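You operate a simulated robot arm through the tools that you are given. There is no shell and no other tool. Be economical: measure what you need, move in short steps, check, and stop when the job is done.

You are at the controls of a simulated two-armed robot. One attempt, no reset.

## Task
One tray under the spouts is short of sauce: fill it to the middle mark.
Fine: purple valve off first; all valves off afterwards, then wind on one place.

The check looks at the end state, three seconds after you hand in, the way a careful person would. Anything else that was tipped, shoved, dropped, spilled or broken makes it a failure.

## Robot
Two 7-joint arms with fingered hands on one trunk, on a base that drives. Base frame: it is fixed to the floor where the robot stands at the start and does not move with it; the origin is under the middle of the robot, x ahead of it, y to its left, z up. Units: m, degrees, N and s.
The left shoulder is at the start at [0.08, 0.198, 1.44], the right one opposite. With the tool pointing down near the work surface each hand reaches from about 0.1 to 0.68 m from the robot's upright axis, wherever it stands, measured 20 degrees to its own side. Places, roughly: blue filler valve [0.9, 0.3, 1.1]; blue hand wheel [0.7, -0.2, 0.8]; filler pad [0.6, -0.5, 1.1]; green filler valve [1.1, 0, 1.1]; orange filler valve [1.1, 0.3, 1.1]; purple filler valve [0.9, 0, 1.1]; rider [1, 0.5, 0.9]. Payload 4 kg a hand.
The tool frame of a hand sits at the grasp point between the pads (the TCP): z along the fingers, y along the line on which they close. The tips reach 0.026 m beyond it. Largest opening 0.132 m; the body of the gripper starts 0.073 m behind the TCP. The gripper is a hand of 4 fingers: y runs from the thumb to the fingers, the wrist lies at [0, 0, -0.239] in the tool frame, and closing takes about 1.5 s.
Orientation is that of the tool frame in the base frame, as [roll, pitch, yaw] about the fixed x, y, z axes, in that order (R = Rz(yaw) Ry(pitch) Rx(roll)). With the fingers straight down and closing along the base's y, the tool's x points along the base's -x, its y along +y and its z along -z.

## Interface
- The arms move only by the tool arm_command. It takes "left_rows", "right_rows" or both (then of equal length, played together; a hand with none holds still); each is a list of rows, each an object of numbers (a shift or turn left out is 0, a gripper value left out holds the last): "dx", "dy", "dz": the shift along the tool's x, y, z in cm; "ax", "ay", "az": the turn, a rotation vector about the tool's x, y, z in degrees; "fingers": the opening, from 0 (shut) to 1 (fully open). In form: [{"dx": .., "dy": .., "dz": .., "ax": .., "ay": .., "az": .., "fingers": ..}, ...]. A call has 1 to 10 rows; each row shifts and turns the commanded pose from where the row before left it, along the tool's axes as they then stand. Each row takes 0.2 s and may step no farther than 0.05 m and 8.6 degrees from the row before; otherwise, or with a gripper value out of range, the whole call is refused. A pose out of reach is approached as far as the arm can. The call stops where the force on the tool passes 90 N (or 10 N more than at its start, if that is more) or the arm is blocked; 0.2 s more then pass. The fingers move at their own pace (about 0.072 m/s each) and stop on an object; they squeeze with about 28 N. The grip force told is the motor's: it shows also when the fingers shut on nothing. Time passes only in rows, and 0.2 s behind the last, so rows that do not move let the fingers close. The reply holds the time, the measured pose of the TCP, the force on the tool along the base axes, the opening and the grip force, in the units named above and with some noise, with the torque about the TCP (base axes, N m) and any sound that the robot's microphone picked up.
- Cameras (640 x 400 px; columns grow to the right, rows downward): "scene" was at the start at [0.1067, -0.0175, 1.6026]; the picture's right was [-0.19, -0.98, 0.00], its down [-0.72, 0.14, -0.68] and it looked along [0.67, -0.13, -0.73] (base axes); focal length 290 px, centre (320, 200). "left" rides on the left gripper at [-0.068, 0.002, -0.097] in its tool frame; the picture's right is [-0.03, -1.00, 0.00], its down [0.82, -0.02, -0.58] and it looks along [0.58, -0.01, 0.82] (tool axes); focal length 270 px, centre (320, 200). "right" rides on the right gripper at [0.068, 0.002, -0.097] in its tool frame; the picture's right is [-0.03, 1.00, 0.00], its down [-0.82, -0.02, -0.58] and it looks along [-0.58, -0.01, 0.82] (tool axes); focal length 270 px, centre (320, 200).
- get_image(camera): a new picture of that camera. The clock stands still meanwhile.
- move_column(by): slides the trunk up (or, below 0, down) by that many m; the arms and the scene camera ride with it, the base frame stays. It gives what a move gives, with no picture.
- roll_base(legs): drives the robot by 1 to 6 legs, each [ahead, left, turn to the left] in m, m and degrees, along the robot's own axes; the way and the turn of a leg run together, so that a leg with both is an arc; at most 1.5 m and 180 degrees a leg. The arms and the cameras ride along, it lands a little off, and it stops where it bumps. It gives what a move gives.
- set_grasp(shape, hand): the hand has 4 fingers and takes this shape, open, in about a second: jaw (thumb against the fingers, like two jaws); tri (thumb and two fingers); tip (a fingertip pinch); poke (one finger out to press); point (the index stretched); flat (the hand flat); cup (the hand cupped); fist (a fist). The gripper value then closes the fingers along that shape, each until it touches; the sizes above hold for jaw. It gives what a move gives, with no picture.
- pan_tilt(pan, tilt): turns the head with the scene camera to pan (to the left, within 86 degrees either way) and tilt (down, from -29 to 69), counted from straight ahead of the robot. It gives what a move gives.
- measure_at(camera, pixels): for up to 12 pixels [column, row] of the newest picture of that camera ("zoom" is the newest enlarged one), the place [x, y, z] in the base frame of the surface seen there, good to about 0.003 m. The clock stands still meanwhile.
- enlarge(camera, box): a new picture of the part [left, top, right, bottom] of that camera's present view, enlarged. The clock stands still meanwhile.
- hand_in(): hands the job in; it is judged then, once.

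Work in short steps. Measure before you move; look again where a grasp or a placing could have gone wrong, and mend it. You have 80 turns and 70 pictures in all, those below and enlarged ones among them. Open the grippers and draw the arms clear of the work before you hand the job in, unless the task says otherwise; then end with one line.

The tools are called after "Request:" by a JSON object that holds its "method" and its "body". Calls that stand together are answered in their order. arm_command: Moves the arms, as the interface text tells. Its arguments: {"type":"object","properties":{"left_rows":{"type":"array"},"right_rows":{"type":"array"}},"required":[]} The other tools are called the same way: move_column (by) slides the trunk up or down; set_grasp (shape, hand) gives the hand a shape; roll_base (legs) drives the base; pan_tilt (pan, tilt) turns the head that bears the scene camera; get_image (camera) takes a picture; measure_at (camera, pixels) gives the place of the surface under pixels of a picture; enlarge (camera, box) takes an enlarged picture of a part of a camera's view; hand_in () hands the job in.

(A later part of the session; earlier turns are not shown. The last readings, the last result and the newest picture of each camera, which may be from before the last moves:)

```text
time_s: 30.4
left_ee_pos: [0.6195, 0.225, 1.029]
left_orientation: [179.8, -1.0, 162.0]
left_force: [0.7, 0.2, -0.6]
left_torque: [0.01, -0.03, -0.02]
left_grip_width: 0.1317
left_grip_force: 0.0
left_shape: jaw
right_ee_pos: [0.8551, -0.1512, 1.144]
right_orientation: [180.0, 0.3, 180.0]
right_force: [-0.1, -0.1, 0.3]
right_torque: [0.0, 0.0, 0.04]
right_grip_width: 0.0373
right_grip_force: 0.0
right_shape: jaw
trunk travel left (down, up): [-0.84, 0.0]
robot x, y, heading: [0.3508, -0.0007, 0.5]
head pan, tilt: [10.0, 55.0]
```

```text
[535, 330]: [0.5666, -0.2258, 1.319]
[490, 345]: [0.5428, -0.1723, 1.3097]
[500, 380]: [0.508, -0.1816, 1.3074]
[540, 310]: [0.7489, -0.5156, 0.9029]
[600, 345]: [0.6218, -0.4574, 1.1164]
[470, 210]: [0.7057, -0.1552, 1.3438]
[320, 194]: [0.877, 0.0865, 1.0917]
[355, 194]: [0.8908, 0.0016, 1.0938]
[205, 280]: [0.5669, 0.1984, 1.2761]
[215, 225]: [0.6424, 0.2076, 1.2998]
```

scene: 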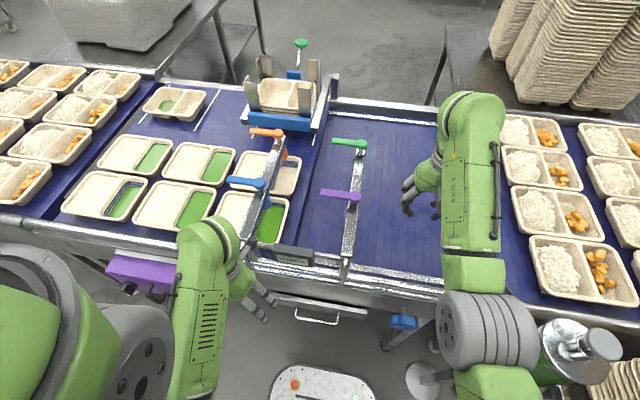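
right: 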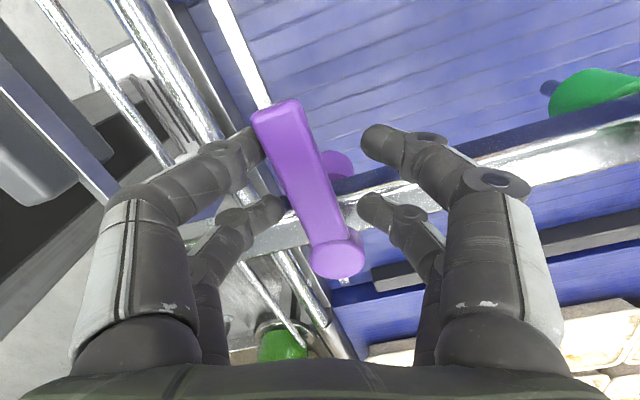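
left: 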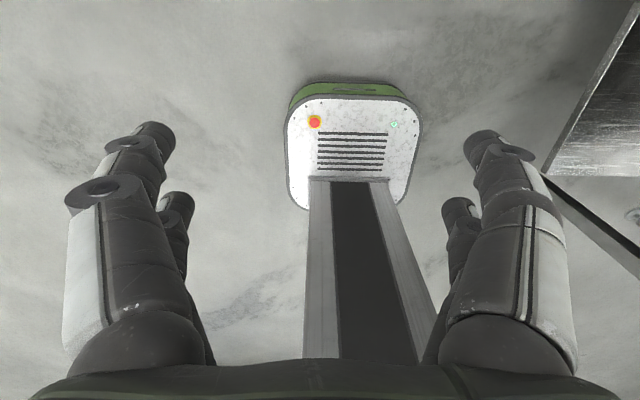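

Elbows are at z≈1.3, above the pump. I lift the left hand toward z 1.10 and check.

Request:
{"method": "arm_command", "body": {"left_rows": [{"dz": -3, "fingers": 0.4}, {"dz": -3}, {"dz": -2, "dx": -1}, {"dx": -2, "dz": -1}, {}]}}

```text
time_s: 31.6
left_ee_pos: [0.6674, 0.1858, 1.0769]
left_orientation: [179.8, -1.1, 162.2]
left_force: [0.3, -0.4, -0.1]
left_torque: [0.03, 0.01, 0.02]
left_grip_width: 0.0535
left_grip_force: 0.1
left_shape: jaw
left hand out of reach, approached as far as the arm can: row 1, 2, 3
right_ee_pos: [0.8554, -0.1521, 1.1436]
right_orientation: [180.0, 0.2, 179.9]
right_force: [0.4, 1.0, -1.5]
right_torque: [0.01, 0.02, 0.02]
right_grip_width: 0.0374
right_grip_force: 0.1
right_shape: jaw
trunk travel left (down, up): [-0.84, 0.0]
robot x, y, heading: [0.3546, 0.0002, 0.2]
head pan, tilt: [10.0, 55.0]
```

The folded left arm can't rise here. I back the base 0.15 m so it can extend upward before crossing the rail.

Request:
{"method": "roll_base", "body": {"legs": [[-0.15, 0, 0]]}}

Request:
{"method": "arm_command", "body": {"left_rows": [{"dx": -3, "dz": -1}, {"dx": -3, "dz": -2}, {"dx": -3, "dz": -3}, {"dx": -3, "dz": -3}, {"dz": -3}, {}]}}

```text
time_s: 33.0
left_ee_pos: [0.5201, 0.1863, 1.0758]
left_orientation: [179.8, -1.2, 162.2]
left_force: [0.6, 0.5, -0.2]
left_torque: [0.01, 0.02, 0.0]
left_grip_width: 0.0533
left_grip_force: 0.1
left_shape: jaw
right_ee_pos: [0.7105, -0.1507, 1.1421]
right_orientation: [-180.0, 0.0, -179.9]
right_force: [0.0, 0.8, -0.2]
right_torque: [-0.01, 0.01, 0.02]
right_grip_width: 0.0373
right_grip_force: 0.1
right_shape: jaw
trunk travel left (down, up): [-0.84, 0.0]
robot x, y, heading: [0.2047, -0.0019, 0.4]
head pan, tilt: [10.0, 55.0]
```

```text
time_s: 34.4
left_ee_pos: [0.6567, 0.1362, 1.1196]
left_orientation: [179.8, -1.0, 162.3]
left_force: [0.0, -1.0, -0.2]
left_torque: [0.0, 0.04, 0.0]
left_grip_width: 0.0531
left_grip_force: 0.0
left_shape: jaw
left hand out of reach, approached as far as the arm can: row 2, 3, 4, 5
right_ee_pos: [0.7064, -0.1514, 1.1433]
right_orientation: [-180.0, 0.2, -179.9]
right_force: [-1.0, -0.4, -0.7]
right_torque: [-0.01, -0.03, 0.0]
right_grip_width: 0.0373
right_grip_force: 0.1
right_shape: jaw
trunk travel left (down, up): [-0.84, 0.0]
robot x, y, heading: [0.2031, 0.0005, 0.2]
head pan, tilt: [10.0, 55.0]
```

At z 1.12 (tips 1.094, above the label's 1.06). I extend further forward and up, over the gap between rails.

Request:
{"method": "arm_command", "body": {"left_rows": [{"dx": -2, "dz": -2, "az": -6}, {"dx": -3, "dz": -2, "az": -6}, {"dx": -3, "dz": -2, "az": -6}, {"dx": -2, "dz": -1}, {}]}}

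```text
time_s: 35.6
left_ee_pos: [0.759, 0.1205, 1.1814]
left_orientation: [179.4, -1.0, -179.8]
left_force: [-0.4, 0.2, 0.4]
left_torque: [-0.01, 0.0, 0.0]
left_grip_width: 0.0532
left_grip_force: 0.1
left_shape: jaw
left hand out of reach, approached as far as the arm can: row 1
right_ee_pos: [0.7053, -0.1519, 1.1429]
right_orientation: [180.0, 0.2, -179.8]
right_force: [-0.5, -0.1, 0.0]
right_torque: [0.02, 0.03, -0.04]
right_grip_width: 0.0371
right_grip_force: 0.0
right_shape: jaw
trunk travel left (down, up): [-0.84, 0.0]
robot x, y, heading: [0.203, -0.0, 0.4]
head pan, tilt: [10.0, 55.0]
```

Left hand now at z 1.18. I shift it to y≈0.30 and drive in 0.25 m, everything being above z 1.11.

Request:
{"method": "arm_command", "body": {"left_rows": [{"dy": 4.5}, {"dy": 4.5}, {"dy": 4.5}, {"dy": 4.5}, {}]}}

Request:
{"method": "roll_base", "body": {"legs": [[0.25, 0, 0]]}}

Request:
{"method": "pan_tilt", "body": {"pan": 10, "tilt": 55}}

Request:
{"method": "get_image", "body": {"camera": "scene"}}

```text
time_s: 36.8
left_ee_pos: [0.7573, 0.2999, 1.1848]
left_orientation: [179.5, -1.0, -179.8]
left_force: [-0.2, 0.3, -1.2]
left_torque: [-0.02, -0.03, 0.03]
left_grip_width: 0.0529
left_grip_force: 0.0
left_shape: jaw
right_ee_pos: [0.7057, -0.1507, 1.1433]
right_orientation: [-179.9, 0.2, -179.9]
right_force: [-0.4, -0.1, -1.0]
right_torque: [-0.01, -0.02, 0.01]
right_grip_width: 0.0373
right_grip_force: 0.0
right_shape: jaw
trunk travel left (down, up): [-0.84, 0.0]
robot x, y, heading: [0.2023, -0.0004, 0.2]
head pan, tilt: [10.0, 55.0]
```

```text
time_s: 38.6
left_ee_pos: [1.0005, 0.3014, 1.1879]
left_orientation: [179.5, -0.7, -179.7]
left_force: [0.0, 0.1, -1.0]
left_torque: [-0.02, -0.03, 0.0]
left_grip_width: 0.0532
left_grip_force: 0.0
left_shape: jaw
right_ee_pos: [0.9496, -0.1474, 1.1465]
right_orientation: [-180.0, 0.5, -179.8]
right_force: [0.1, 0.7, -0.2]
right_torque: [-0.01, -0.02, 0.0]
right_grip_width: 0.0372
right_grip_force: 0.0
right_shape: jaw
trunk travel left (down, up): [-0.84, 0.0]
robot x, y, heading: [0.4521, 0.0012, 0.7]
head pan, tilt: [10.0, 55.0]
```

```text
time_s: 39.2
left_ee_pos: [1.0022, 0.3021, 1.1848]
left_orientation: [179.6, -0.8, -179.5]
left_force: [0.4, 0.5, -0.1]
left_torque: [0.0, -0.01, -0.01]
left_grip_width: 0.0527
left_grip_force: 0.0
left_shape: jaw
right_ee_pos: [0.9536, -0.1485, 1.1431]
right_orientation: [180.0, 0.3, -179.8]
right_force: [-1.2, 0.3, 0.3]
right_torque: [-0.02, -0.01, -0.04]
right_grip_width: 0.0373
right_grip_force: 0.1
right_shape: jaw
trunk travel left (down, up): [-0.84, 0.0]
robot x, y, heading: [0.4528, -0.0022, 0.4]
head pan, tilt: [10.0, 55.0]
```

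```text
37 pictures are left
```

scene: 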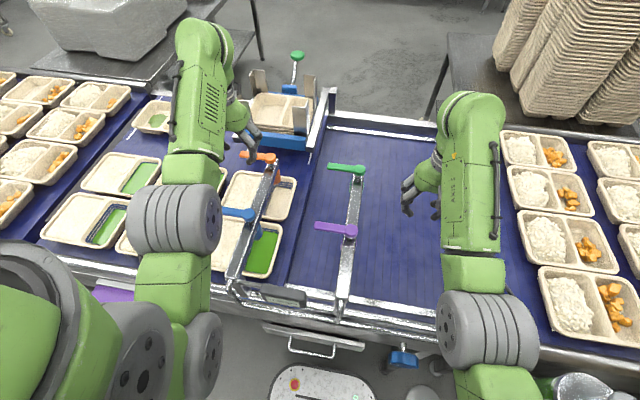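

Clear drive. Now I turn the left hand by 90° (clockwise from above) so it can straddle orange's handle, which lies along y.

Request:
{"method": "arm_command", "body": {"left_rows": [{"az": 8.5}, {"az": 8.5}, {"az": 8.5}, {"az": 8.5}, {"az": 8.5}, {"az": 8.5}, {"az": 8.5}, {"az": 8.5}, {"az": 8.5}, {"az": 8.5}]}}

```text
time_s: 40.3
left_ee_pos: [1.0242, 0.2513, 1.1088]
left_orientation: [178.0, -0.6, 146.3]
left_force: [-4.9, 1.5, 2.4]
left_torque: [0.1, -0.06, 0.18]
left_grip_width: 0.0529
left_grip_force: 0.2
left_shape: jaw
left hand out of reach, approached as far as the arm can: row 2, 3, 4, 5
right_ee_pos: [0.9462, -0.1414, 1.148]
right_orientation: [-179.8, 0.8, -179.4]
right_force: [-0.5, 0.3, 0.6]
right_torque: [0.01, -0.02, -0.03]
right_grip_width: 0.0372
right_grip_force: 0.0
right_shape: jaw
trunk travel left (down, up): [-0.84, 0.0]
robot x, y, heading: [0.45, 0.0049, 0.9]
head pan, tilt: [10.0, 55.0]
stopped in row 5 (left hand): the force on the tool passed its limit at 109 N (the readings are from after the stop); the commanded pose is now the measured one
```

The left wrist can't turn that way and the hand sank, touching something. I look at once.

Request:
{"method": "get_image", "body": {"camera": "left"}}

Request:
{"method": "enlarge", "body": {"camera": "scene", "box": [180, 80, 380, 260]}}

```text
36 pictures are left
```

left: 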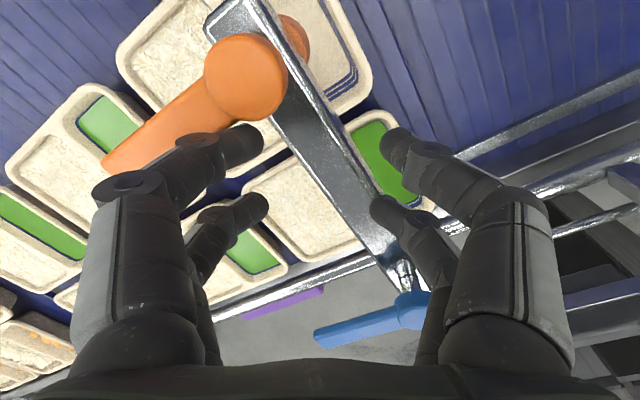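

```text
2.22 times, centred on (280, 170) of scene
```

zoom: 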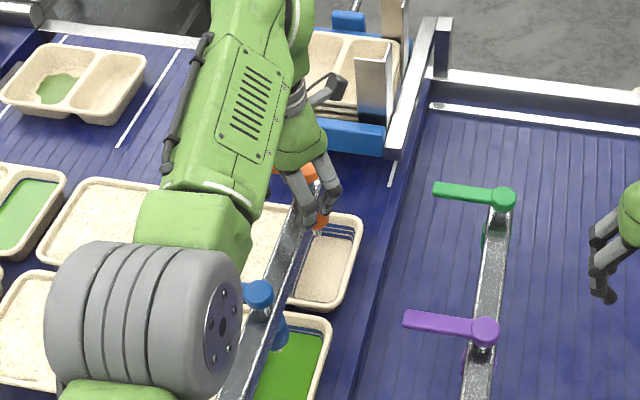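

Hand straddles the rail beside the orange knob. I measure orange's and blue's handle direction from the left picture.

Request:
{"method": "measure_at", "body": {"camera": "left", "pixels": [[240, 80], [180, 120], [130, 155], [410, 310], [330, 335], [290, 50], [300, 110]]}}

```text
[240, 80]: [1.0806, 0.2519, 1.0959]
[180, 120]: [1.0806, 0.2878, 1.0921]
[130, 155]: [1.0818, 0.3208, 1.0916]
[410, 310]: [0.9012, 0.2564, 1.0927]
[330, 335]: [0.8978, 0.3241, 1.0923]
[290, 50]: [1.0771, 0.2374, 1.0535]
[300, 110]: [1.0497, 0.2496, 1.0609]
```

Orange and blue are still across (tips at +y), nothing displaced. I lift the hand clear, then test turning the other way.

Request:
{"method": "arm_command", "body": {"left_rows": [{"dz": -3}, {"dz": -3}, {"dz": -2}, {"az": -8.5}, {"az": -8.5}, {"az": -8.5}, {"az": -8.5}, {}]}}

Request:
{"method": "arm_command", "body": {"left_rows": [{"az": -8.5}, {"az": -8.5}, {"az": -8.5}, {"az": -8.5}, {"az": -8.5}, {"az": -8.5}, {}]}}

```text
time_s: 42.1
left_ee_pos: [1.0445, 0.2159, 1.1442]
left_orientation: [178.0, 0.1, -179.8]
left_force: [0.1, 0.9, 0.3]
left_torque: [-0.02, -0.03, 0.02]
left_grip_width: 0.0526
left_grip_force: 0.2
left_shape: jaw
left hand out of reach, approached as far as the arm can: row 1, 2, 3
right_ee_pos: [0.9549, -0.144, 1.1447]
right_orientation: [-179.9, 0.4, -179.5]
right_force: [0.0, -0.7, 0.8]
right_torque: [0.01, 0.01, -0.02]
right_grip_width: 0.0373
right_grip_force: 0.0
right_shape: jaw
trunk travel left (down, up): [-0.84, 0.0]
robot x, y, heading: [0.4537, 0.0035, 0.8]
head pan, tilt: [10.0, 55.0]
```

```text
time_s: 43.7
left_ee_pos: [1.045, 0.2123, 1.1439]
left_orientation: [178.7, 1.6, -128.8]
left_force: [1.7, -0.3, -0.7]
left_torque: [-0.02, -0.05, 0.03]
left_grip_width: 0.0529
left_grip_force: 0.1
left_shape: jaw
right_ee_pos: [0.9556, -0.145, 1.1416]
right_orientation: [180.0, 0.1, -179.4]
right_force: [-0.4, -0.3, -0.2]
right_torque: [0.01, 0.03, 0.0]
right_grip_width: 0.0373
right_grip_force: 0.0
right_shape: jaw
trunk travel left (down, up): [-0.84, 0.0]
robot x, y, heading: [0.4492, 0.0015, 1.1]
head pan, tilt: [10.0, 55.0]
```

Turning this way works (yaw 231°). I continue to find its range.

Request:
{"method": "arm_command", "body": {"left_rows": [{"az": -8.5}, {"az": -8.5}, {"az": -8.5}, {"az": -8.5}, {"az": -8.5}, {"az": -8.5}, {"az": -8.5}, {"az": -8.5}, {"az": -8.5}, {}]}}

```text
time_s: 45.9
left_ee_pos: [1.044, 0.2128, 1.1442]
left_orientation: [-178.7, 1.6, -52.2]
left_force: [0.0, -0.1, -0.2]
left_torque: [-0.01, 0.01, 0.02]
left_grip_width: 0.0531
left_grip_force: 0.0
left_shape: jaw
right_ee_pos: [0.9561, -0.1453, 1.1433]
right_orientation: [180.0, 0.3, -179.6]
right_force: [0.7, 1.4, 1.2]
right_torque: [0.01, -0.01, 0.0]
right_grip_width: 0.0373
right_grip_force: 0.1
right_shape: jaw
trunk travel left (down, up): [-0.84, 0.0]
robot x, y, heading: [0.4538, 0.0037, 0.9]
head pan, tilt: [10.0, 55.0]
```

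Yaw 308° is fine; five more rows to test up to about 350°.

Request:
{"method": "arm_command", "body": {"left_rows": [{"az": -8.5}, {"az": -8.5}, {"az": -8.5}, {"az": -8.5}, {"az": -8.5}, {}]}}

```text
time_s: 47.3
left_ee_pos: [1.0448, 0.2146, 1.1441]
left_orientation: [-178.1, 0.3, -9.8]
left_force: [-0.4, 0.5, 0.0]
left_torque: [-0.01, -0.01, -0.03]
left_grip_width: 0.0526
left_grip_force: 0.1
left_shape: jaw
right_ee_pos: [0.9557, -0.1453, 1.1435]
right_orientation: [179.9, 0.1, -179.5]
right_force: [-0.9, -0.6, 0.3]
right_torque: [-0.01, -0.01, -0.01]
right_grip_width: 0.0373
right_grip_force: 0.1
right_shape: jaw
trunk travel left (down, up): [-0.84, 0.0]
robot x, y, heading: [0.4533, 0.0014, 1.1]
head pan, tilt: [10.0, 55.0]
```

Range reaches ~350°, enough. I turn back to yaw 270° to straddle the orange handle.

Request:
{"method": "arm_command", "body": {"left_rows": [{"az": 8.5}, {"az": 8.5}, {"az": 8.5}, {"az": 8.5}, {"az": 8.5}, {"az": 8.5}, {"az": 8.5}, {"az": 8.5}, {"az": 8.5}, {"az": 3}]}}

Request:
{"method": "arm_command", "body": {"left_rows": [{"dz": -1.5, "dx": -3}, {"dx": -3.5, "dy": -2}, {"dx": -2.1, "dy": -1.5}, {}]}}

Request:
{"method": "get_image", "body": {"camera": "left"}}

```text
time_s: 49.5
left_ee_pos: [1.0454, 0.2146, 1.1443]
left_orientation: [-179.9, 2.0, -89.5]
left_force: [0.3, 0.4, 0.0]
left_torque: [0.03, 0.02, 0.01]
left_grip_width: 0.0528
left_grip_force: 0.0
left_shape: jaw
right_ee_pos: [0.9561, -0.1451, 1.143]
right_orientation: [-180.0, 0.2, -179.5]
right_force: [0.4, -0.7, 0.6]
right_torque: [0.0, 0.0, -0.05]
right_grip_width: 0.0372
right_grip_force: 0.1
right_shape: jaw
trunk travel left (down, up): [-0.84, 0.0]
robot x, y, heading: [0.4566, 0.0015, 1.1]
head pan, tilt: [10.0, 55.0]
```

```text
time_s: 50.5
left_ee_pos: [1.0784, 0.2983, 1.1646]
left_orientation: [-179.8, 2.1, -89.4]
left_force: [-0.7, 0.2, -0.5]
left_torque: [0.01, -0.02, -0.01]
left_grip_width: 0.053
left_grip_force: 0.1
left_shape: jaw
right_ee_pos: [0.9551, -0.1457, 1.1442]
right_orientation: [180.0, 0.2, -179.4]
right_force: [-0.4, -0.8, -0.2]
right_torque: [0.0, 0.01, 0.0]
right_grip_width: 0.0373
right_grip_force: 0.0
right_shape: jaw
trunk travel left (down, up): [-0.84, 0.0]
robot x, y, heading: [0.4529, 0.0028, 0.9]
head pan, tilt: [10.0, 55.0]
```

```text
34 pictures are left
```

left: 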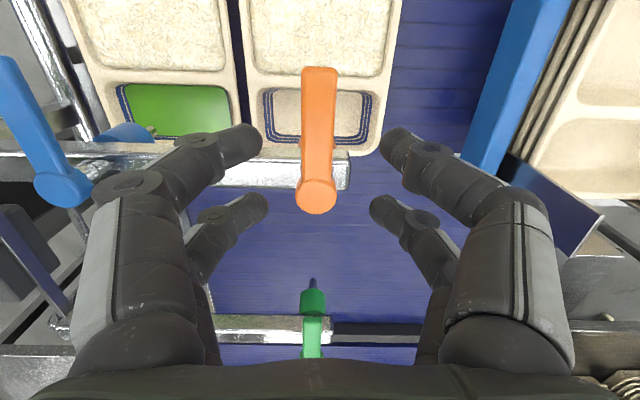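

The orange handle is centred between the fingers. I lower 6.5 cm, narrow and start turning it toward −x.

Request:
{"method": "arm_command", "body": {"left_rows": [{"dz": 2.2}, {"dz": 2.2}, {"dz": 2.1}, {"fingers": 0.28}, {}]}}

Request:
{"method": "arm_command", "body": {"left_rows": [{"dy": 0.74, "dx": 0.03, "az": -8.5}, {"dy": 0.74, "dx": 0.03, "az": -8.5}, {"dy": 0.74, "dx": 0.03, "az": -8.5}, {"dy": 0.74, "dx": 0.03, "az": -8.5}, {"dy": 0.74, "dx": 0.03, "az": -8.5}, {"dy": 0.74, "dx": 0.03, "az": -8.5}, {}]}}

Request:
{"method": "get_image", "body": {"camera": "left"}}

```text
time_s: 51.7
left_ee_pos: [1.0793, 0.3019, 1.0979]
left_orientation: [-179.8, 2.0, -89.3]
left_force: [1.3, -0.6, -0.1]
left_torque: [0.0, 0.0, 0.03]
left_grip_width: 0.0374
left_grip_force: 0.1
left_shape: jaw
right_ee_pos: [0.9569, -0.1456, 1.1433]
right_orientation: [-180.0, 0.1, -179.5]
right_force: [-0.3, -0.4, 0.3]
right_torque: [0.01, 0.02, 0.01]
right_grip_width: 0.0372
right_grip_force: 0.0
right_shape: jaw
trunk travel left (down, up): [-0.84, 0.0]
robot x, y, heading: [0.4524, 0.0043, 1.0]
head pan, tilt: [10.0, 55.0]
```

```text
time_s: 53.3
left_ee_pos: [1.0392, 0.2838, 1.0968]
left_orientation: [-178.4, 1.1, -38.3]
left_force: [1.5, 1.5, 0.6]
left_torque: [0.03, 0.0, -0.05]
left_grip_width: 0.0381
left_grip_force: 0.0
left_shape: jaw
right_ee_pos: [0.9555, -0.1449, 1.1428]
right_orientation: [179.9, 0.2, -179.5]
right_force: [0.4, 0.0, 0.1]
right_torque: [0.0, 0.0, -0.04]
right_grip_width: 0.037
right_grip_force: 0.0
right_shape: jaw
trunk travel left (down, up): [-0.84, 0.0]
robot x, y, heading: [0.4544, 0.0031, 1.1]
head pan, tilt: [10.0, 55.0]
```

```text
33 pictures are left
```

left: 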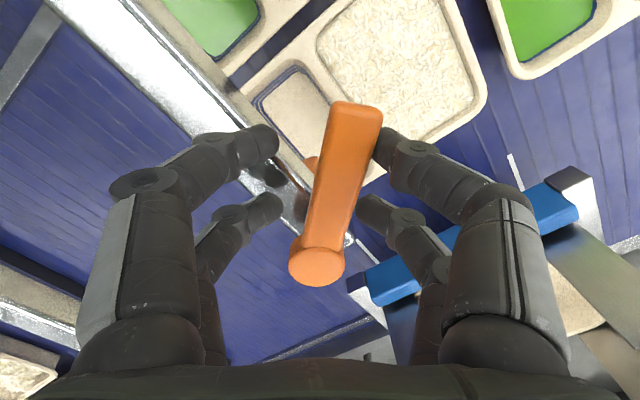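

Following well. Five more rows plus a little extra sideways to make up the lag.

Request:
{"method": "arm_command", "body": {"left_rows": [{"dy": 0.74, "dx": 0.03, "az": -8.5}, {"dy": 0.74, "dx": 0.03, "az": -8.5}, {"dy": 0.74, "dx": 0.03, "az": -8.5}, {"dy": 0.74, "dx": 0.03, "az": -8.5}, {"dy": 0.7, "az": -6}, {"dy": 0.7}, {}]}}

Request:
{"method": "get_image", "body": {"camera": "left"}}

```text
time_s: 54.9
left_ee_pos: [1.0282, 0.2431, 1.0938]
left_orientation: [-178.0, -0.1, 1.7]
left_force: [-1.7, 1.2, 0.5]
left_torque: [0.02, 0.01, 0.02]
left_grip_width: 0.0382
left_grip_force: 0.1
left_shape: jaw
right_ee_pos: [0.9555, -0.1451, 1.1431]
right_orientation: [180.0, 0.2, -179.5]
right_force: [0.8, 0.4, -0.3]
right_torque: [-0.02, 0.01, 0.0]
right_grip_width: 0.0372
right_grip_force: 0.0
right_shape: jaw
trunk travel left (down, up): [-0.84, 0.0]
robot x, y, heading: [0.451, 0.0008, 1.0]
head pan, tilt: [10.0, 55.0]
```

```text
32 pictures are left
```

left: 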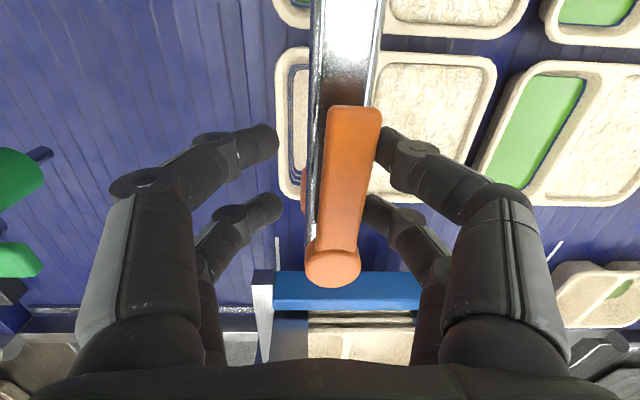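

About 7° off the rail line; I push 0.8 cm more.

Request:
{"method": "arm_command", "body": {"left_rows": [{"dy": 0.5}, {"dy": 0.4}, {}]}}

Request:
{"method": "get_image", "body": {"camera": "left"}}

Request:
{"method": "measure_at", "body": {"camera": "left", "pixels": [[335, 265], [350, 150], [352, 120]]}}

```text
time_s: 55.7
left_ee_pos: [1.0287, 0.2354, 1.0922]
left_orientation: [-177.9, 0.2, 1.7]
left_force: [0.0, 10.2, -13.7]
left_torque: [0.02, 0.09, -0.1]
left_grip_width: 0.0266
left_grip_force: 20.9
left_shape: jaw
right_ee_pos: [0.9574, -0.1448, 1.1439]
right_orientation: [-179.9, 0.1, -179.5]
right_force: [-0.7, 0.2, 0.6]
right_torque: [0.01, -0.05, -0.02]
right_grip_width: 0.0373
right_grip_force: 0.1
right_shape: jaw
trunk travel left (down, up): [-0.84, 0.0]
robot x, y, heading: [0.4564, 0.0035, 1.0]
head pan, tilt: [10.0, 55.0]
```

```text
31 pictures are left
```

left: 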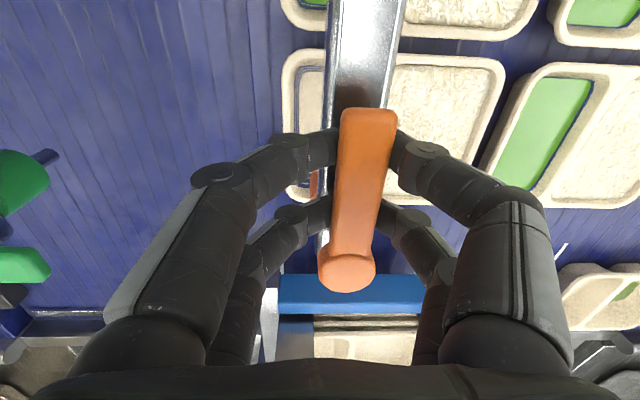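

```text
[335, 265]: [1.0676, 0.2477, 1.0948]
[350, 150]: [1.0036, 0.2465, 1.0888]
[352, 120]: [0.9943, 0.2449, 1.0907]
```

Orange now lies along the rail (open). I open the jaw and lift the left hand clear.

Request:
{"method": "arm_command", "body": {"left_rows": [{"fingers": 0.45}, {}, {}, {"dz": -2.5}, {"dz": -2.5}, {"dz": -1.5}, {}]}}

Request:
{"method": "enlarge", "body": {"camera": "left", "box": [160, 0, 480, 300]}}

```text
time_s: 57.3
left_ee_pos: [1.0289, 0.2321, 1.1597]
left_orientation: [-177.9, -0.1, 1.6]
left_force: [-0.3, 0.0, 0.0]
left_torque: [0.0, -0.04, -0.01]
left_grip_width: 0.0174
left_grip_force: 28.0
left_shape: jaw
right_ee_pos: [0.9576, -0.1461, 1.1435]
right_orientation: [-179.9, 0.0, -179.5]
right_force: [0.0, 0.8, -0.3]
right_torque: [0.0, 0.0, -0.01]
right_grip_width: 0.0369
right_grip_force: 0.0
right_shape: jaw
trunk travel left (down, up): [-0.84, 0.0]
robot x, y, heading: [0.4514, 0.0005, 0.9]
head pan, tilt: [10.0, 55.0]
```

```text
1.33 times, centred on (320, 150) of left
```

zoom: 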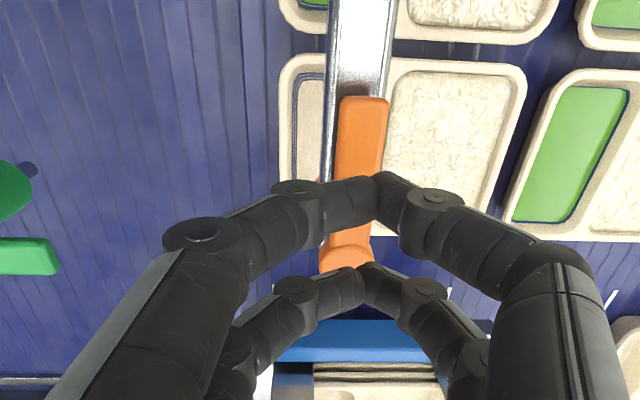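

The handle stayed in line, yet the left fingers closed on their own despite my opening command. I command opening again and check.

Request:
{"method": "arm_command", "body": {"left_rows": [{"fingers": 0.6}, {"fingers": 0.6}, {}, {}, {}]}}

```text
time_s: 58.5
left_ee_pos: [1.029, 0.2326, 1.1605]
left_orientation: [-177.9, -0.1, 1.6]
left_force: [-0.1, 0.8, 0.3]
left_torque: [-0.02, -0.04, 0.0]
left_grip_width: 0.0787
left_grip_force: 0.1
left_shape: jaw
right_ee_pos: [0.9559, -0.1451, 1.1434]
right_orientation: [-180.0, 0.2, -179.5]
right_force: [0.4, 0.3, 0.2]
right_torque: [-0.02, 0.02, 0.03]
right_grip_width: 0.0372
right_grip_force: 0.0
right_shape: jaw
trunk travel left (down, up): [-0.84, 0.0]
robot x, y, heading: [0.4507, 0.0041, 0.7]
head pan, tilt: [10.0, 55.0]
```

Fingers respond now. To reach the pump top (0.62,−0.46,1.12) from above, I drive back 0.30 m with both hands high.

Request:
{"method": "roll_base", "body": {"legs": [[-0.3, 0, 0]]}}

Request:
{"method": "arm_command", "body": {"right_rows": [{"dy": -4, "dz": -1.5, "fingers": 0}, {"dy": -4, "dz": -1.5}, {"dy": -4, "dz": -1}, {"dy": -4}, {"dy": -4}, {"dy": -3}, {}]}}

Request:
{"method": "pan_tilt", "body": {"pan": -30, "tilt": 45}}

Request:
{"method": "get_image", "body": {"camera": "scene"}}

```text
time_s: 60.6
left_ee_pos: [0.7307, 0.2281, 1.1588]
left_orientation: [-177.8, 0.1, 1.7]
left_force: [0.5, 0.8, 0.9]
left_torque: [0.01, 0.03, -0.03]
left_grip_width: 0.0786
left_grip_force: 0.1
left_shape: jaw
right_ee_pos: [0.6589, -0.1492, 1.1419]
right_orientation: [-179.9, 0.0, -179.3]
right_force: [1.5, 0.8, -0.3]
right_torque: [-0.02, 0.02, 0.05]
right_grip_width: 0.0371
right_grip_force: 0.0
right_shape: jaw
trunk travel left (down, up): [-0.84, 0.0]
robot x, y, heading: [0.1526, -0.0039, 1.4]
head pan, tilt: [10.0, 55.0]
```

```text
time_s: 62.2
left_ee_pos: [0.7268, 0.2289, 1.1602]
left_orientation: [-178.0, -0.1, 1.8]
left_force: [-0.3, -0.3, 0.0]
left_torque: [-0.02, -0.02, 0.0]
left_grip_width: 0.0788
left_grip_force: 0.0
left_shape: jaw
right_ee_pos: [0.6689, -0.3799, 1.1712]
right_orientation: [-180.0, 0.2, -179.4]
right_force: [-0.2, 0.6, 0.5]
right_torque: [-0.02, 0.0, -0.02]
right_grip_width: 0.0001
right_grip_force: 28.2
right_shape: jaw
right hand out of reach, approached as far as the arm can: row 1, 2, 3
trunk travel left (down, up): [-0.84, 0.0]
robot x, y, heading: [0.1495, -0.0032, 0.9]
head pan, tilt: [10.0, 55.0]
```

```text
time_s: 63.2
left_ee_pos: [0.7282, 0.2292, 1.1606]
left_orientation: [-177.9, -0.2, 1.7]
left_force: [-0.8, 1.1, -0.1]
left_torque: [0.0, -0.05, -0.01]
left_grip_width: 0.0787
left_grip_force: 0.1
left_shape: jaw
right_ee_pos: [0.6706, -0.38, 1.1707]
right_orientation: [180.0, 0.3, -179.4]
right_force: [-0.7, -0.3, 0.3]
right_torque: [-0.01, -0.02, 0.02]
right_grip_width: 0.0
right_grip_force: 28.1
right_shape: jaw
trunk travel left (down, up): [-0.84, 0.0]
robot x, y, heading: [0.1513, -0.0042, 1.1]
head pan, tilt: [-30.0, 45.0]
```

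```text
29 pictures are left
```

scene: 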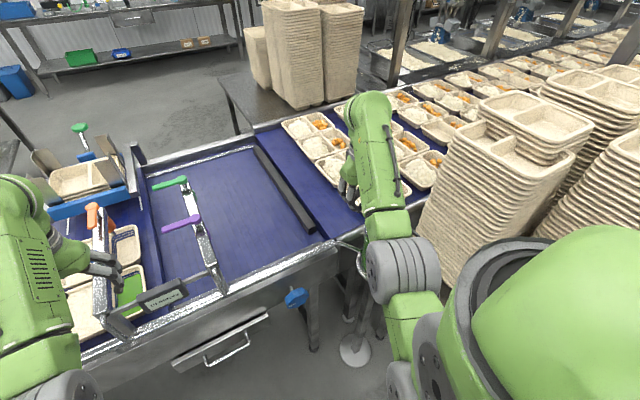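

Hand at z 1.17. I measure the tray stack next to the pump, to be sure of clearance, before moving over the pad.

Request:
{"method": "measure_at", "body": {"camera": "scene", "pixels": [[440, 195], [460, 145], [490, 110], [425, 225], [540, 145], [510, 235]]}}

Request:
{"method": "get_image", "body": {"camera": "right"}}

```text
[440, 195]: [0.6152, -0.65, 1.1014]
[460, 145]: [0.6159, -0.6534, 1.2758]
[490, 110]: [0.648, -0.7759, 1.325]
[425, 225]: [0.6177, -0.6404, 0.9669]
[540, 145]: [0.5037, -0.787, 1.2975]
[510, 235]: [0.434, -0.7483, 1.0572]
```

```text
28 pictures are left
```

right: 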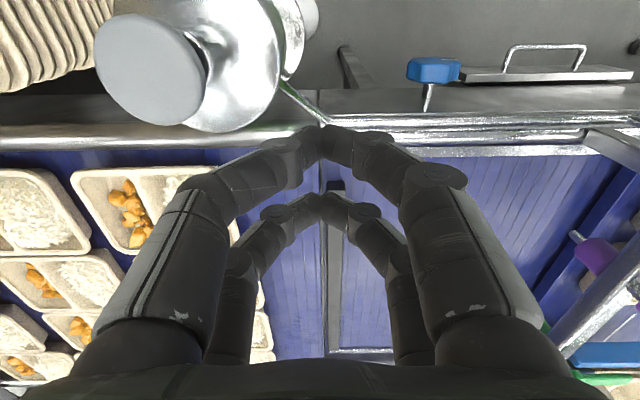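

Stack edge is at y≈−0.64, giving ~10 cm clearance. I move over the pad centre (0.625,−0.463) in small steps.

Request:
{"method": "arm_command", "body": {"right_rows": [{"dx": 1.5, "dy": -2.8}, {"dx": 1.5, "dy": -2.8}, {"dx": 1.3, "dy": -2.7}, {}]}}

Request:
{"method": "get_image", "body": {"camera": "right"}}

Request:
{"method": "enlarge", "body": {"camera": "scene", "box": [300, 70, 520, 370]}}

```text
time_s: 64.2
left_ee_pos: [0.7284, 0.2281, 1.1586]
left_orientation: [-178.0, -0.1, 1.7]
left_force: [-0.3, -0.8, -0.3]
left_torque: [-0.02, 0.01, 0.02]
left_grip_width: 0.0786
left_grip_force: 0.0
left_shape: jaw
right_ee_pos: [0.6303, -0.464, 1.1719]
right_orientation: [-180.0, 0.1, -179.3]
right_force: [0.2, -0.5, 0.9]
right_torque: [0.0, 0.02, -0.02]
right_grip_width: 0.0
right_grip_force: 28.3
right_shape: jaw
trunk travel left (down, up): [-0.84, 0.0]
robot x, y, heading: [0.1523, -0.0043, 0.9]
head pan, tilt: [-30.0, 45.0]
```

```text
27 pictures are left
```

right: 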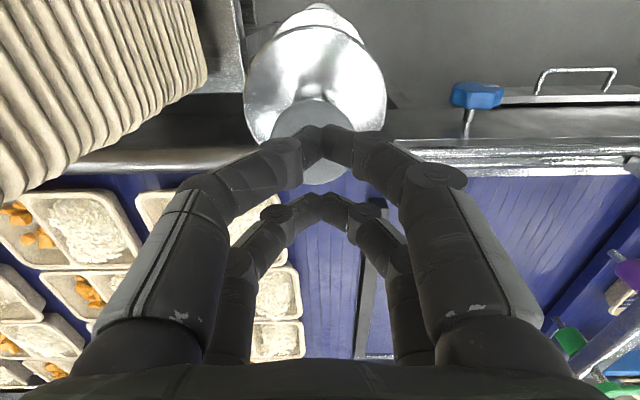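

```text
1.33 times, centred on (410, 220) of scene
```

zoom: 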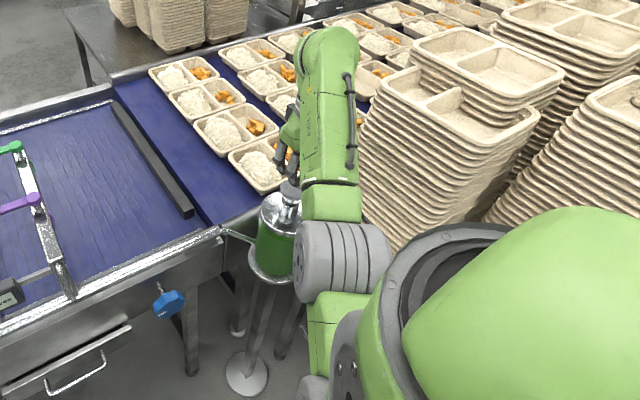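

The pad appears at (313,150) below the near fingertip pair; I measure it to confirm alignment.

Request:
{"method": "measure_at", "body": {"camera": "right", "pixels": [[280, 130], [315, 175], [285, 155], [315, 107], [345, 120], [320, 140]]}}

```text
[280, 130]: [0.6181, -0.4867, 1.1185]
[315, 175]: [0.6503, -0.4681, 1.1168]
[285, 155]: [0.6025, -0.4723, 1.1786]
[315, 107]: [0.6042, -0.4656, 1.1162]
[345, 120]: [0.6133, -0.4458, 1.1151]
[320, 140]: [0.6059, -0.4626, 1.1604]
```

Pad centre ≈(0.625,−0.465), well aligned. I press: 3 cm down to contact, then about 2.5 cm of stroke, and release.

Request:
{"method": "arm_command", "body": {"right_rows": [{"dz": 1.5}, {"dz": 1.2}, {"dz": 0.7}, {"dz": 0.7}, {"dz": 0.7}, {"dz": 0.6}, {}]}}

```text
time_s: 65.8
left_ee_pos: [0.7257, 0.2304, 1.1603]
left_orientation: [-178.2, -0.1, 1.7]
left_force: [0.4, -0.3, -0.5]
left_torque: [0.0, 0.01, 0.0]
left_grip_width: 0.0788
left_grip_force: 0.1
left_shape: jaw
right_ee_pos: [0.6265, -0.4633, 1.1221]
right_orientation: [-179.6, 0.6, -179.4]
right_force: [4.0, -5.2, 30.0]
right_torque: [-0.21, 0.4, 0.1]
right_grip_width: 0.0
right_grip_force: 28.0
right_shape: jaw
trunk travel left (down, up): [-0.84, 0.0]
robot x, y, heading: [0.1539, -0.0066, 1.0]
head pan, tilt: [-30.0, 45.0]
```

Pressed about 2 cm at 30 N. I look at the orange tray for flow.

Request:
{"method": "pan_tilt", "body": {"pan": 15, "tilt": 42}}

Request:
{"method": "get_image", "body": {"camera": "scene"}}

```text
time_s: 67.0
left_ee_pos: [0.7252, 0.2317, 1.1607]
left_orientation: [-178.2, -0.3, 1.7]
left_force: [0.6, -0.2, 0.2]
left_torque: [0.0, -0.01, 0.01]
left_grip_width: 0.0786
left_grip_force: 0.0
left_shape: jaw
right_ee_pos: [0.626, -0.4626, 1.1209]
right_orientation: [-179.8, 0.5, -179.4]
right_force: [8.0, -8.1, 37.2]
right_torque: [-0.3, 0.35, 0.09]
right_grip_width: 0.0002
right_grip_force: 27.8
right_shape: jaw
trunk travel left (down, up): [-0.84, 0.0]
robot x, y, heading: [0.1521, -0.0042, 0.8]
head pan, tilt: [15.0, 42.0]
```

```text
25 pictures are left
```

scene: 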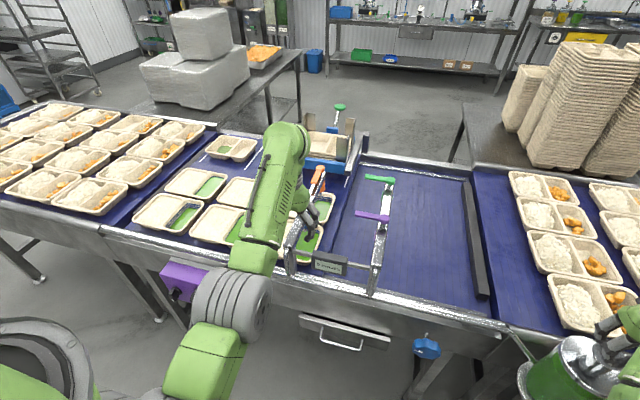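

Sauce is appearing in orange's tray near (323,210). I enlarge and measure its level.

Request:
{"method": "enlarge", "body": {"camera": "scene", "box": [285, 180, 345, 265]}}

```text
4.71 times, centred on (315, 222) of scene
```

zoom: 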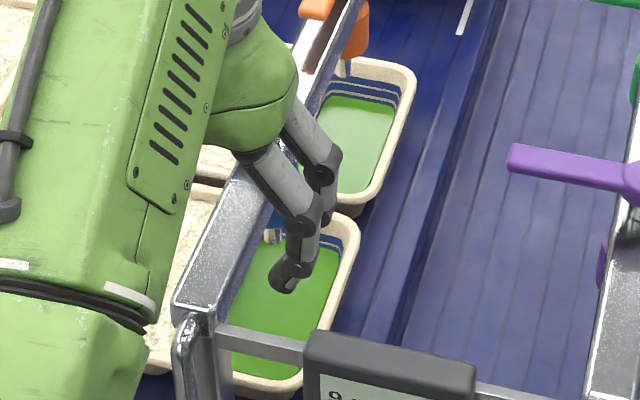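

Request:
{"method": "measure_at", "body": {"camera": "zoom", "pixels": [[360, 130], [350, 170], [375, 150], [290, 320], [270, 340], [365, 85], [367, 98]]}}

Request:
{"method": "enlarge", "body": {"camera": "scene", "box": [305, 185, 345, 275]}}

```text
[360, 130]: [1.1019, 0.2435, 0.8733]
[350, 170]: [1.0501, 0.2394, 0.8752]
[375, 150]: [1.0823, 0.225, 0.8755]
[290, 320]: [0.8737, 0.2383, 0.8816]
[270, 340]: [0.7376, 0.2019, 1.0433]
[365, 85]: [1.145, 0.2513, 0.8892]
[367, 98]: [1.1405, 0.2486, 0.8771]
```

```text
4.44 times, centred on (325, 230) of scene
```

zoom: 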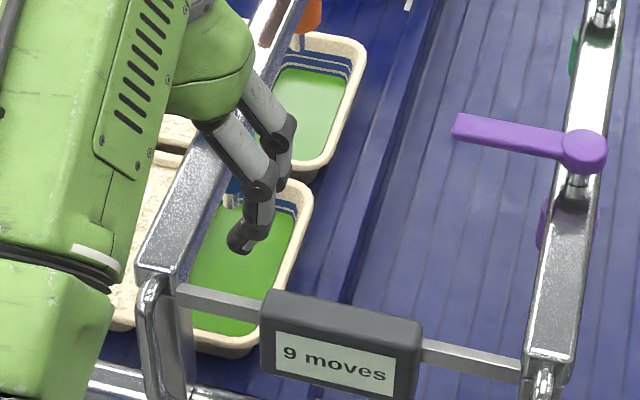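

Counter shows 9 moves (purple, orange, one stroke used). Level 0.8745, near the lowest mark. I release the pump fully and recheck the level.

Request:
{"method": "arm_command", "body": {"right_rows": [{"dz": -1.5}, {"dz": -1.5}, {"dz": -2.4}, {}, {}]}}

Request:
{"method": "enlarge", "body": {"camera": "scene", "box": [305, 185, 345, 275]}}

Request:
{"method": "measure_at", "body": {"camera": "zoom", "pixels": [[310, 90], [300, 120], [320, 110], [290, 140], [265, 275], [230, 270], [325, 62], [322, 68]]}}

```text
time_s: 68.2
left_ee_pos: [0.7283, 0.228, 1.1609]
left_orientation: [-178.0, -0.1, 1.7]
left_force: [-0.6, 0.1, -0.2]
left_torque: [-0.03, 0.01, 0.02]
left_grip_width: 0.0785
left_grip_force: 0.1
left_shape: jaw
right_ee_pos: [0.629, -0.4642, 1.1717]
right_orientation: [-179.9, 0.2, -179.3]
right_force: [-0.1, 0.6, 0.4]
right_torque: [0.0, 0.0, 0.01]
right_grip_width: 0.0
right_grip_force: 27.8
right_shape: jaw
trunk travel left (down, up): [-0.84, 0.0]
robot x, y, heading: [0.1525, -0.0043, 0.7]
head pan, tilt: [15.0, 42.0]
```

```text
4.44 times, centred on (325, 230) of scene
```

zoom: 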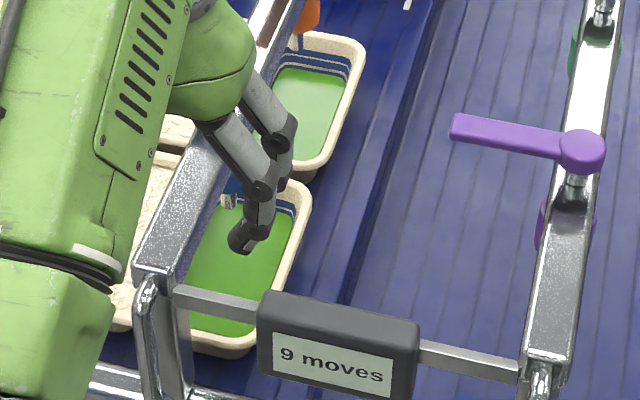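

```text
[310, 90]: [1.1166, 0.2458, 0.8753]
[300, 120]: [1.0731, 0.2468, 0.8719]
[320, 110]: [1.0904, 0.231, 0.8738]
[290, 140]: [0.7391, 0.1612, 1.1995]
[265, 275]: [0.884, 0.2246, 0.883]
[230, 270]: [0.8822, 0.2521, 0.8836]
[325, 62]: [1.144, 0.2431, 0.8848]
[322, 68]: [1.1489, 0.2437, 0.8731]
```

Level steady at ≈0.874, one dose ≈ one mark. I give one more identical stroke.

Request:
{"method": "arm_command", "body": {"right_rows": [{"dz": 1.5}, {"dz": 1.2}, {"dz": 0.7}, {"dz": 0.7}, {"dz": 0.7}, {"dz": 0.6}, {}, {}, {}]}}

Request:
{"method": "enlarge", "body": {"camera": "scene", "box": [305, 185, 345, 275]}}

Request:
{"method": "measure_at", "body": {"camera": "zoom", "pixels": [[310, 90], [300, 120], [320, 110], [305, 105], [265, 275], [230, 270], [325, 62], [322, 68]]}}

```text
time_s: 70.2
left_ee_pos: [0.7266, 0.2307, 1.1601]
left_orientation: [-178.1, -0.2, 1.7]
left_force: [-0.5, 0.6, 1.1]
left_torque: [0.02, -0.01, 0.03]
left_grip_width: 0.0785
left_grip_force: 0.0
left_shape: jaw
right_ee_pos: [0.6277, -0.4628, 1.1219]
right_orientation: [-179.6, 0.6, -179.4]
right_force: [7.5, -6.1, 37.8]
right_torque: [-0.24, 0.41, 0.14]
right_grip_width: 0.0001
right_grip_force: 27.8
right_shape: jaw
trunk travel left (down, up): [-0.84, 0.0]
robot x, y, heading: [0.1552, -0.0034, 0.8]
head pan, tilt: [15.0, 42.0]
```

```text
4.44 times, centred on (325, 230) of scene
```

zoom: 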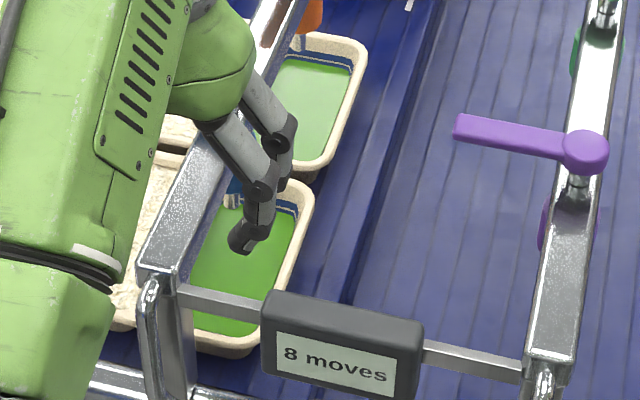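

```text
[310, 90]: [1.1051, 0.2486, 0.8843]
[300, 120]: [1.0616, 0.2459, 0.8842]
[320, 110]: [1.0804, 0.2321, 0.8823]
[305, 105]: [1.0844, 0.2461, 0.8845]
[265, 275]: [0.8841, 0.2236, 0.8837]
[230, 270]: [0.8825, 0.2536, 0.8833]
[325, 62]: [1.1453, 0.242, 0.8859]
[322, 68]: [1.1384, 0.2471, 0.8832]
```

Level 0.884, matching blue's tray. I release the pump and bring the right hand back inward before driving.

Request:
{"method": "arm_command", "body": {"right_rows": [{"dz": -1.5}, {"dz": -1.5}, {"dz": -2.4}, {"dy": 4}, {"dy": 4}, {"dy": 4}, {"dy": 4}, {}]}}

Request:
{"method": "roll_base", "body": {"legs": [[0.3, 0, 0]]}}

Request:
{"method": "get_image", "body": {"camera": "left"}}

```text
time_s: 72.0
left_ee_pos: [0.7261, 0.229, 1.1595]
left_orientation: [-177.9, -0.1, 1.8]
left_force: [-0.3, 0.7, -0.2]
left_torque: [0.03, -0.01, 0.0]
left_grip_width: 0.0788
left_grip_force: 0.1
left_shape: jaw
right_ee_pos: [0.6422, -0.3083, 1.1537]
right_orientation: [-179.8, 0.3, -179.4]
right_force: [0.3, 0.4, 0.4]
right_torque: [0.0, -0.02, 0.01]
right_grip_width: 0.0
right_grip_force: 28.0
right_shape: jaw
right hand out of reach, approached as far as the arm can: row 5, 6, 7
trunk travel left (down, up): [-0.84, 0.0]
robot x, y, heading: [0.1562, -0.0, 0.9]
head pan, tilt: [15.0, 42.0]
```

```text
time_s: 74.0
left_ee_pos: [1.0247, 0.2338, 1.1616]
left_orientation: [-178.0, -0.3, 1.6]
left_force: [-1.3, -0.1, 0.1]
left_torque: [0.0, -0.04, 0.0]
left_grip_width: 0.0789
left_grip_force: 0.1
left_shape: jaw
right_ee_pos: [0.9406, -0.3033, 1.1547]
right_orientation: [-179.9, 0.4, -179.5]
right_force: [-0.3, -1.1, -0.4]
right_torque: [0.02, -0.03, 0.01]
right_grip_width: 0.0
right_grip_force: 27.7
right_shape: jaw
trunk travel left (down, up): [-0.84, 0.0]
robot x, y, heading: [0.4523, -0.0001, 0.7]
head pan, tilt: [15.0, 42.0]
```

```text
20 pictures are left
```

left: 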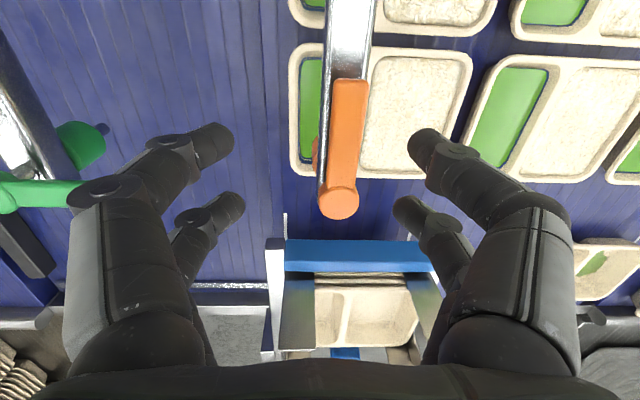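

The handle sits between the fingers, 1.2 cm off centre. I centre, lower, narrow and begin turning orange off.

Request:
{"method": "arm_command", "body": {"left_rows": [{"dy": -1.3, "fingers": 0.4}, {}, {"dz": 2.2}, {"dz": 2.2}, {"dz": 1.8}, {"fingers": 0.3}, {}]}}

Request:
{"method": "arm_command", "body": {"left_rows": [{"dy": -0.74, "dx": 0.03, "az": 8.5}, {"dy": -0.74, "dx": 0.03, "az": 8.5}, {"dy": -0.74, "dx": 0.03, "az": 8.5}, {"dy": -0.74, "dx": 0.03, "az": 8.5}, {"dy": -0.74, "dx": 0.03, "az": 8.5}, {"dy": -0.74, "dx": 0.03, "az": 8.5}, {}]}}

Request:
{"method": "get_image", "body": {"camera": "left"}}

```text
time_s: 75.6
left_ee_pos: [1.0282, 0.2495, 1.0986]
left_orientation: [-178.0, -0.1, 1.8]
left_force: [1.5, 0.2, 0.7]
left_torque: [0.01, 0.04, 0.01]
left_grip_width: 0.04
left_grip_force: 0.1
left_shape: jaw
right_ee_pos: [0.9432, -0.3026, 1.1536]
right_orientation: [179.9, 0.3, -179.4]
right_force: [0.5, -0.5, 0.2]
right_torque: [0.02, 0.01, -0.01]
right_grip_width: 0.0
right_grip_force: 28.4
right_shape: jaw
trunk travel left (down, up): [-0.84, 0.0]
robot x, y, heading: [0.4542, 0.0029, 0.9]
head pan, tilt: [15.0, 42.0]
```

```text
time_s: 77.2
left_ee_pos: [1.0425, 0.2885, 1.0996]
left_orientation: [-178.5, 1.4, -49.5]
left_force: [-0.4, -0.9, -1.5]
left_torque: [-0.03, -0.01, 0.0]
left_grip_width: 0.0405
left_grip_force: 0.0
left_shape: jaw
right_ee_pos: [0.9419, -0.3038, 1.1552]
right_orientation: [180.0, 0.3, -179.4]
right_force: [-1.3, 1.7, -0.4]
right_torque: [0.03, 0.0, 0.03]
right_grip_width: 0.0
right_grip_force: 27.7
right_shape: jaw
trunk travel left (down, up): [-0.84, 0.0]
robot x, y, heading: [0.4532, 0.0053, 0.8]
head pan, tilt: [15.0, 42.0]
```

```text
19 pictures are left
```

left: 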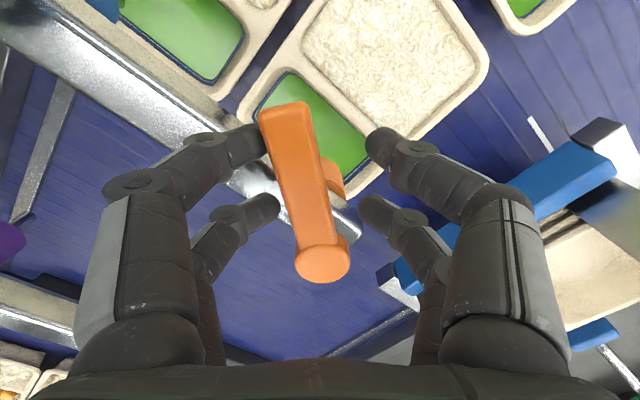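

Orange follows. Six more rows bring it to straight across, with lag allowed for.

Request:
{"method": "arm_command", "body": {"left_rows": [{"dy": -0.74, "dx": 0.03, "az": 8.5}, {"dy": -0.74, "dx": 0.03, "az": 8.5}, {"dy": -0.74, "dx": 0.03, "az": 8.5}, {"dy": -0.74, "dx": 0.03, "az": 8.5}, {"dy": -0.74, "dx": 0.03, "az": 8.5}, {"dy": -0.74, "dx": 0.03, "az": 8.5}, {}]}}

Request:
{"method": "get_image", "body": {"camera": "left"}}

Request:
{"method": "measure_at", "body": {"camera": "left", "pixels": [[325, 262], [290, 125], [300, 165]]}}

```text
time_s: 78.8
left_ee_pos: [1.0843, 0.3027, 1.1015]
left_orientation: [179.7, 2.0, -100.4]
left_force: [-1.6, 1.0, -0.8]
left_torque: [-0.01, 0.0, 0.01]
left_grip_width: 0.0408
left_grip_force: 0.1
left_shape: jaw
right_ee_pos: [0.9423, -0.3027, 1.154]
right_orientation: [-179.8, 0.3, -179.4]
right_force: [0.5, -0.1, 0.0]
right_torque: [0.01, 0.01, 0.01]
right_grip_width: 0.0002
right_grip_force: 28.2
right_shape: jaw
trunk travel left (down, up): [-0.84, 0.0]
robot x, y, heading: [0.4537, 0.0035, 0.9]
head pan, tilt: [15.0, 42.0]
```

```text
18 pictures are left
```

left: 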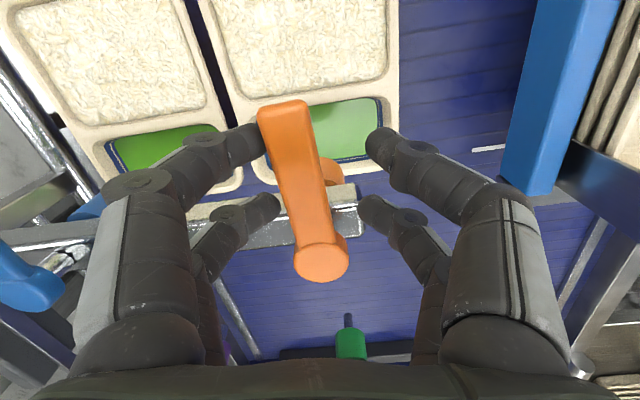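

```text
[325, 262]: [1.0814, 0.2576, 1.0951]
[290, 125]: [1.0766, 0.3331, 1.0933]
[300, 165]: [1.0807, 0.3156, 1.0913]
```

About 3° short; a small extra turn, then lift off and look at the levels from above.

Request:
{"method": "arm_command", "body": {"left_rows": [{"dy": -0.35, "az": 4}, {"fingers": 0.45}, {}, {"dz": -2.5}, {"dz": -2.5}, {"dz": -1}, {}]}}

Request:
{"method": "enlarge", "body": {"camera": "left", "box": [60, 40, 440, 280]}}

Request:
{"method": "measure_at", "body": {"camera": "left", "pixels": [[320, 200]]}}

```text
time_s: 80.4
left_ee_pos: [1.0888, 0.2999, 1.1605]
left_orientation: [179.4, 2.0, -104.3]
left_force: [-0.3, -0.1, 0.8]
left_torque: [0.01, 0.04, 0.01]
left_grip_width: 0.0588
left_grip_force: 0.1
left_shape: jaw
right_ee_pos: [0.943, -0.3028, 1.1546]
right_orientation: [-179.9, 0.3, -179.4]
right_force: [0.1, -0.3, -0.3]
right_torque: [0.02, 0.01, 0.01]
right_grip_width: 0.0
right_grip_force: 28.2
right_shape: jaw
trunk travel left (down, up): [-0.84, 0.0]
robot x, y, heading: [0.4502, 0.0009, 1.0]
head pan, tilt: [15.0, 42.0]
```

```text
1.67 times, centred on (250, 160) of left
```

zoom: 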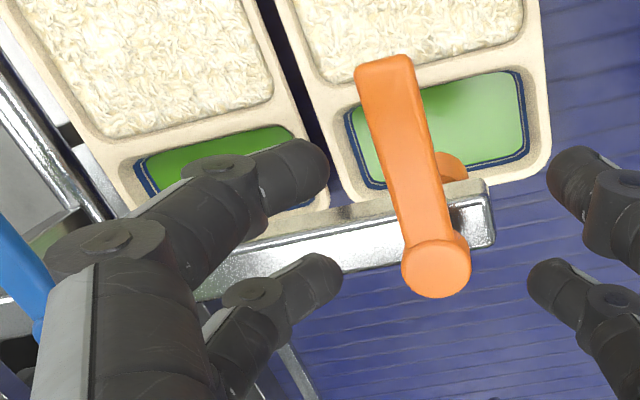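

```text
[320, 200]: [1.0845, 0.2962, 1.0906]
```

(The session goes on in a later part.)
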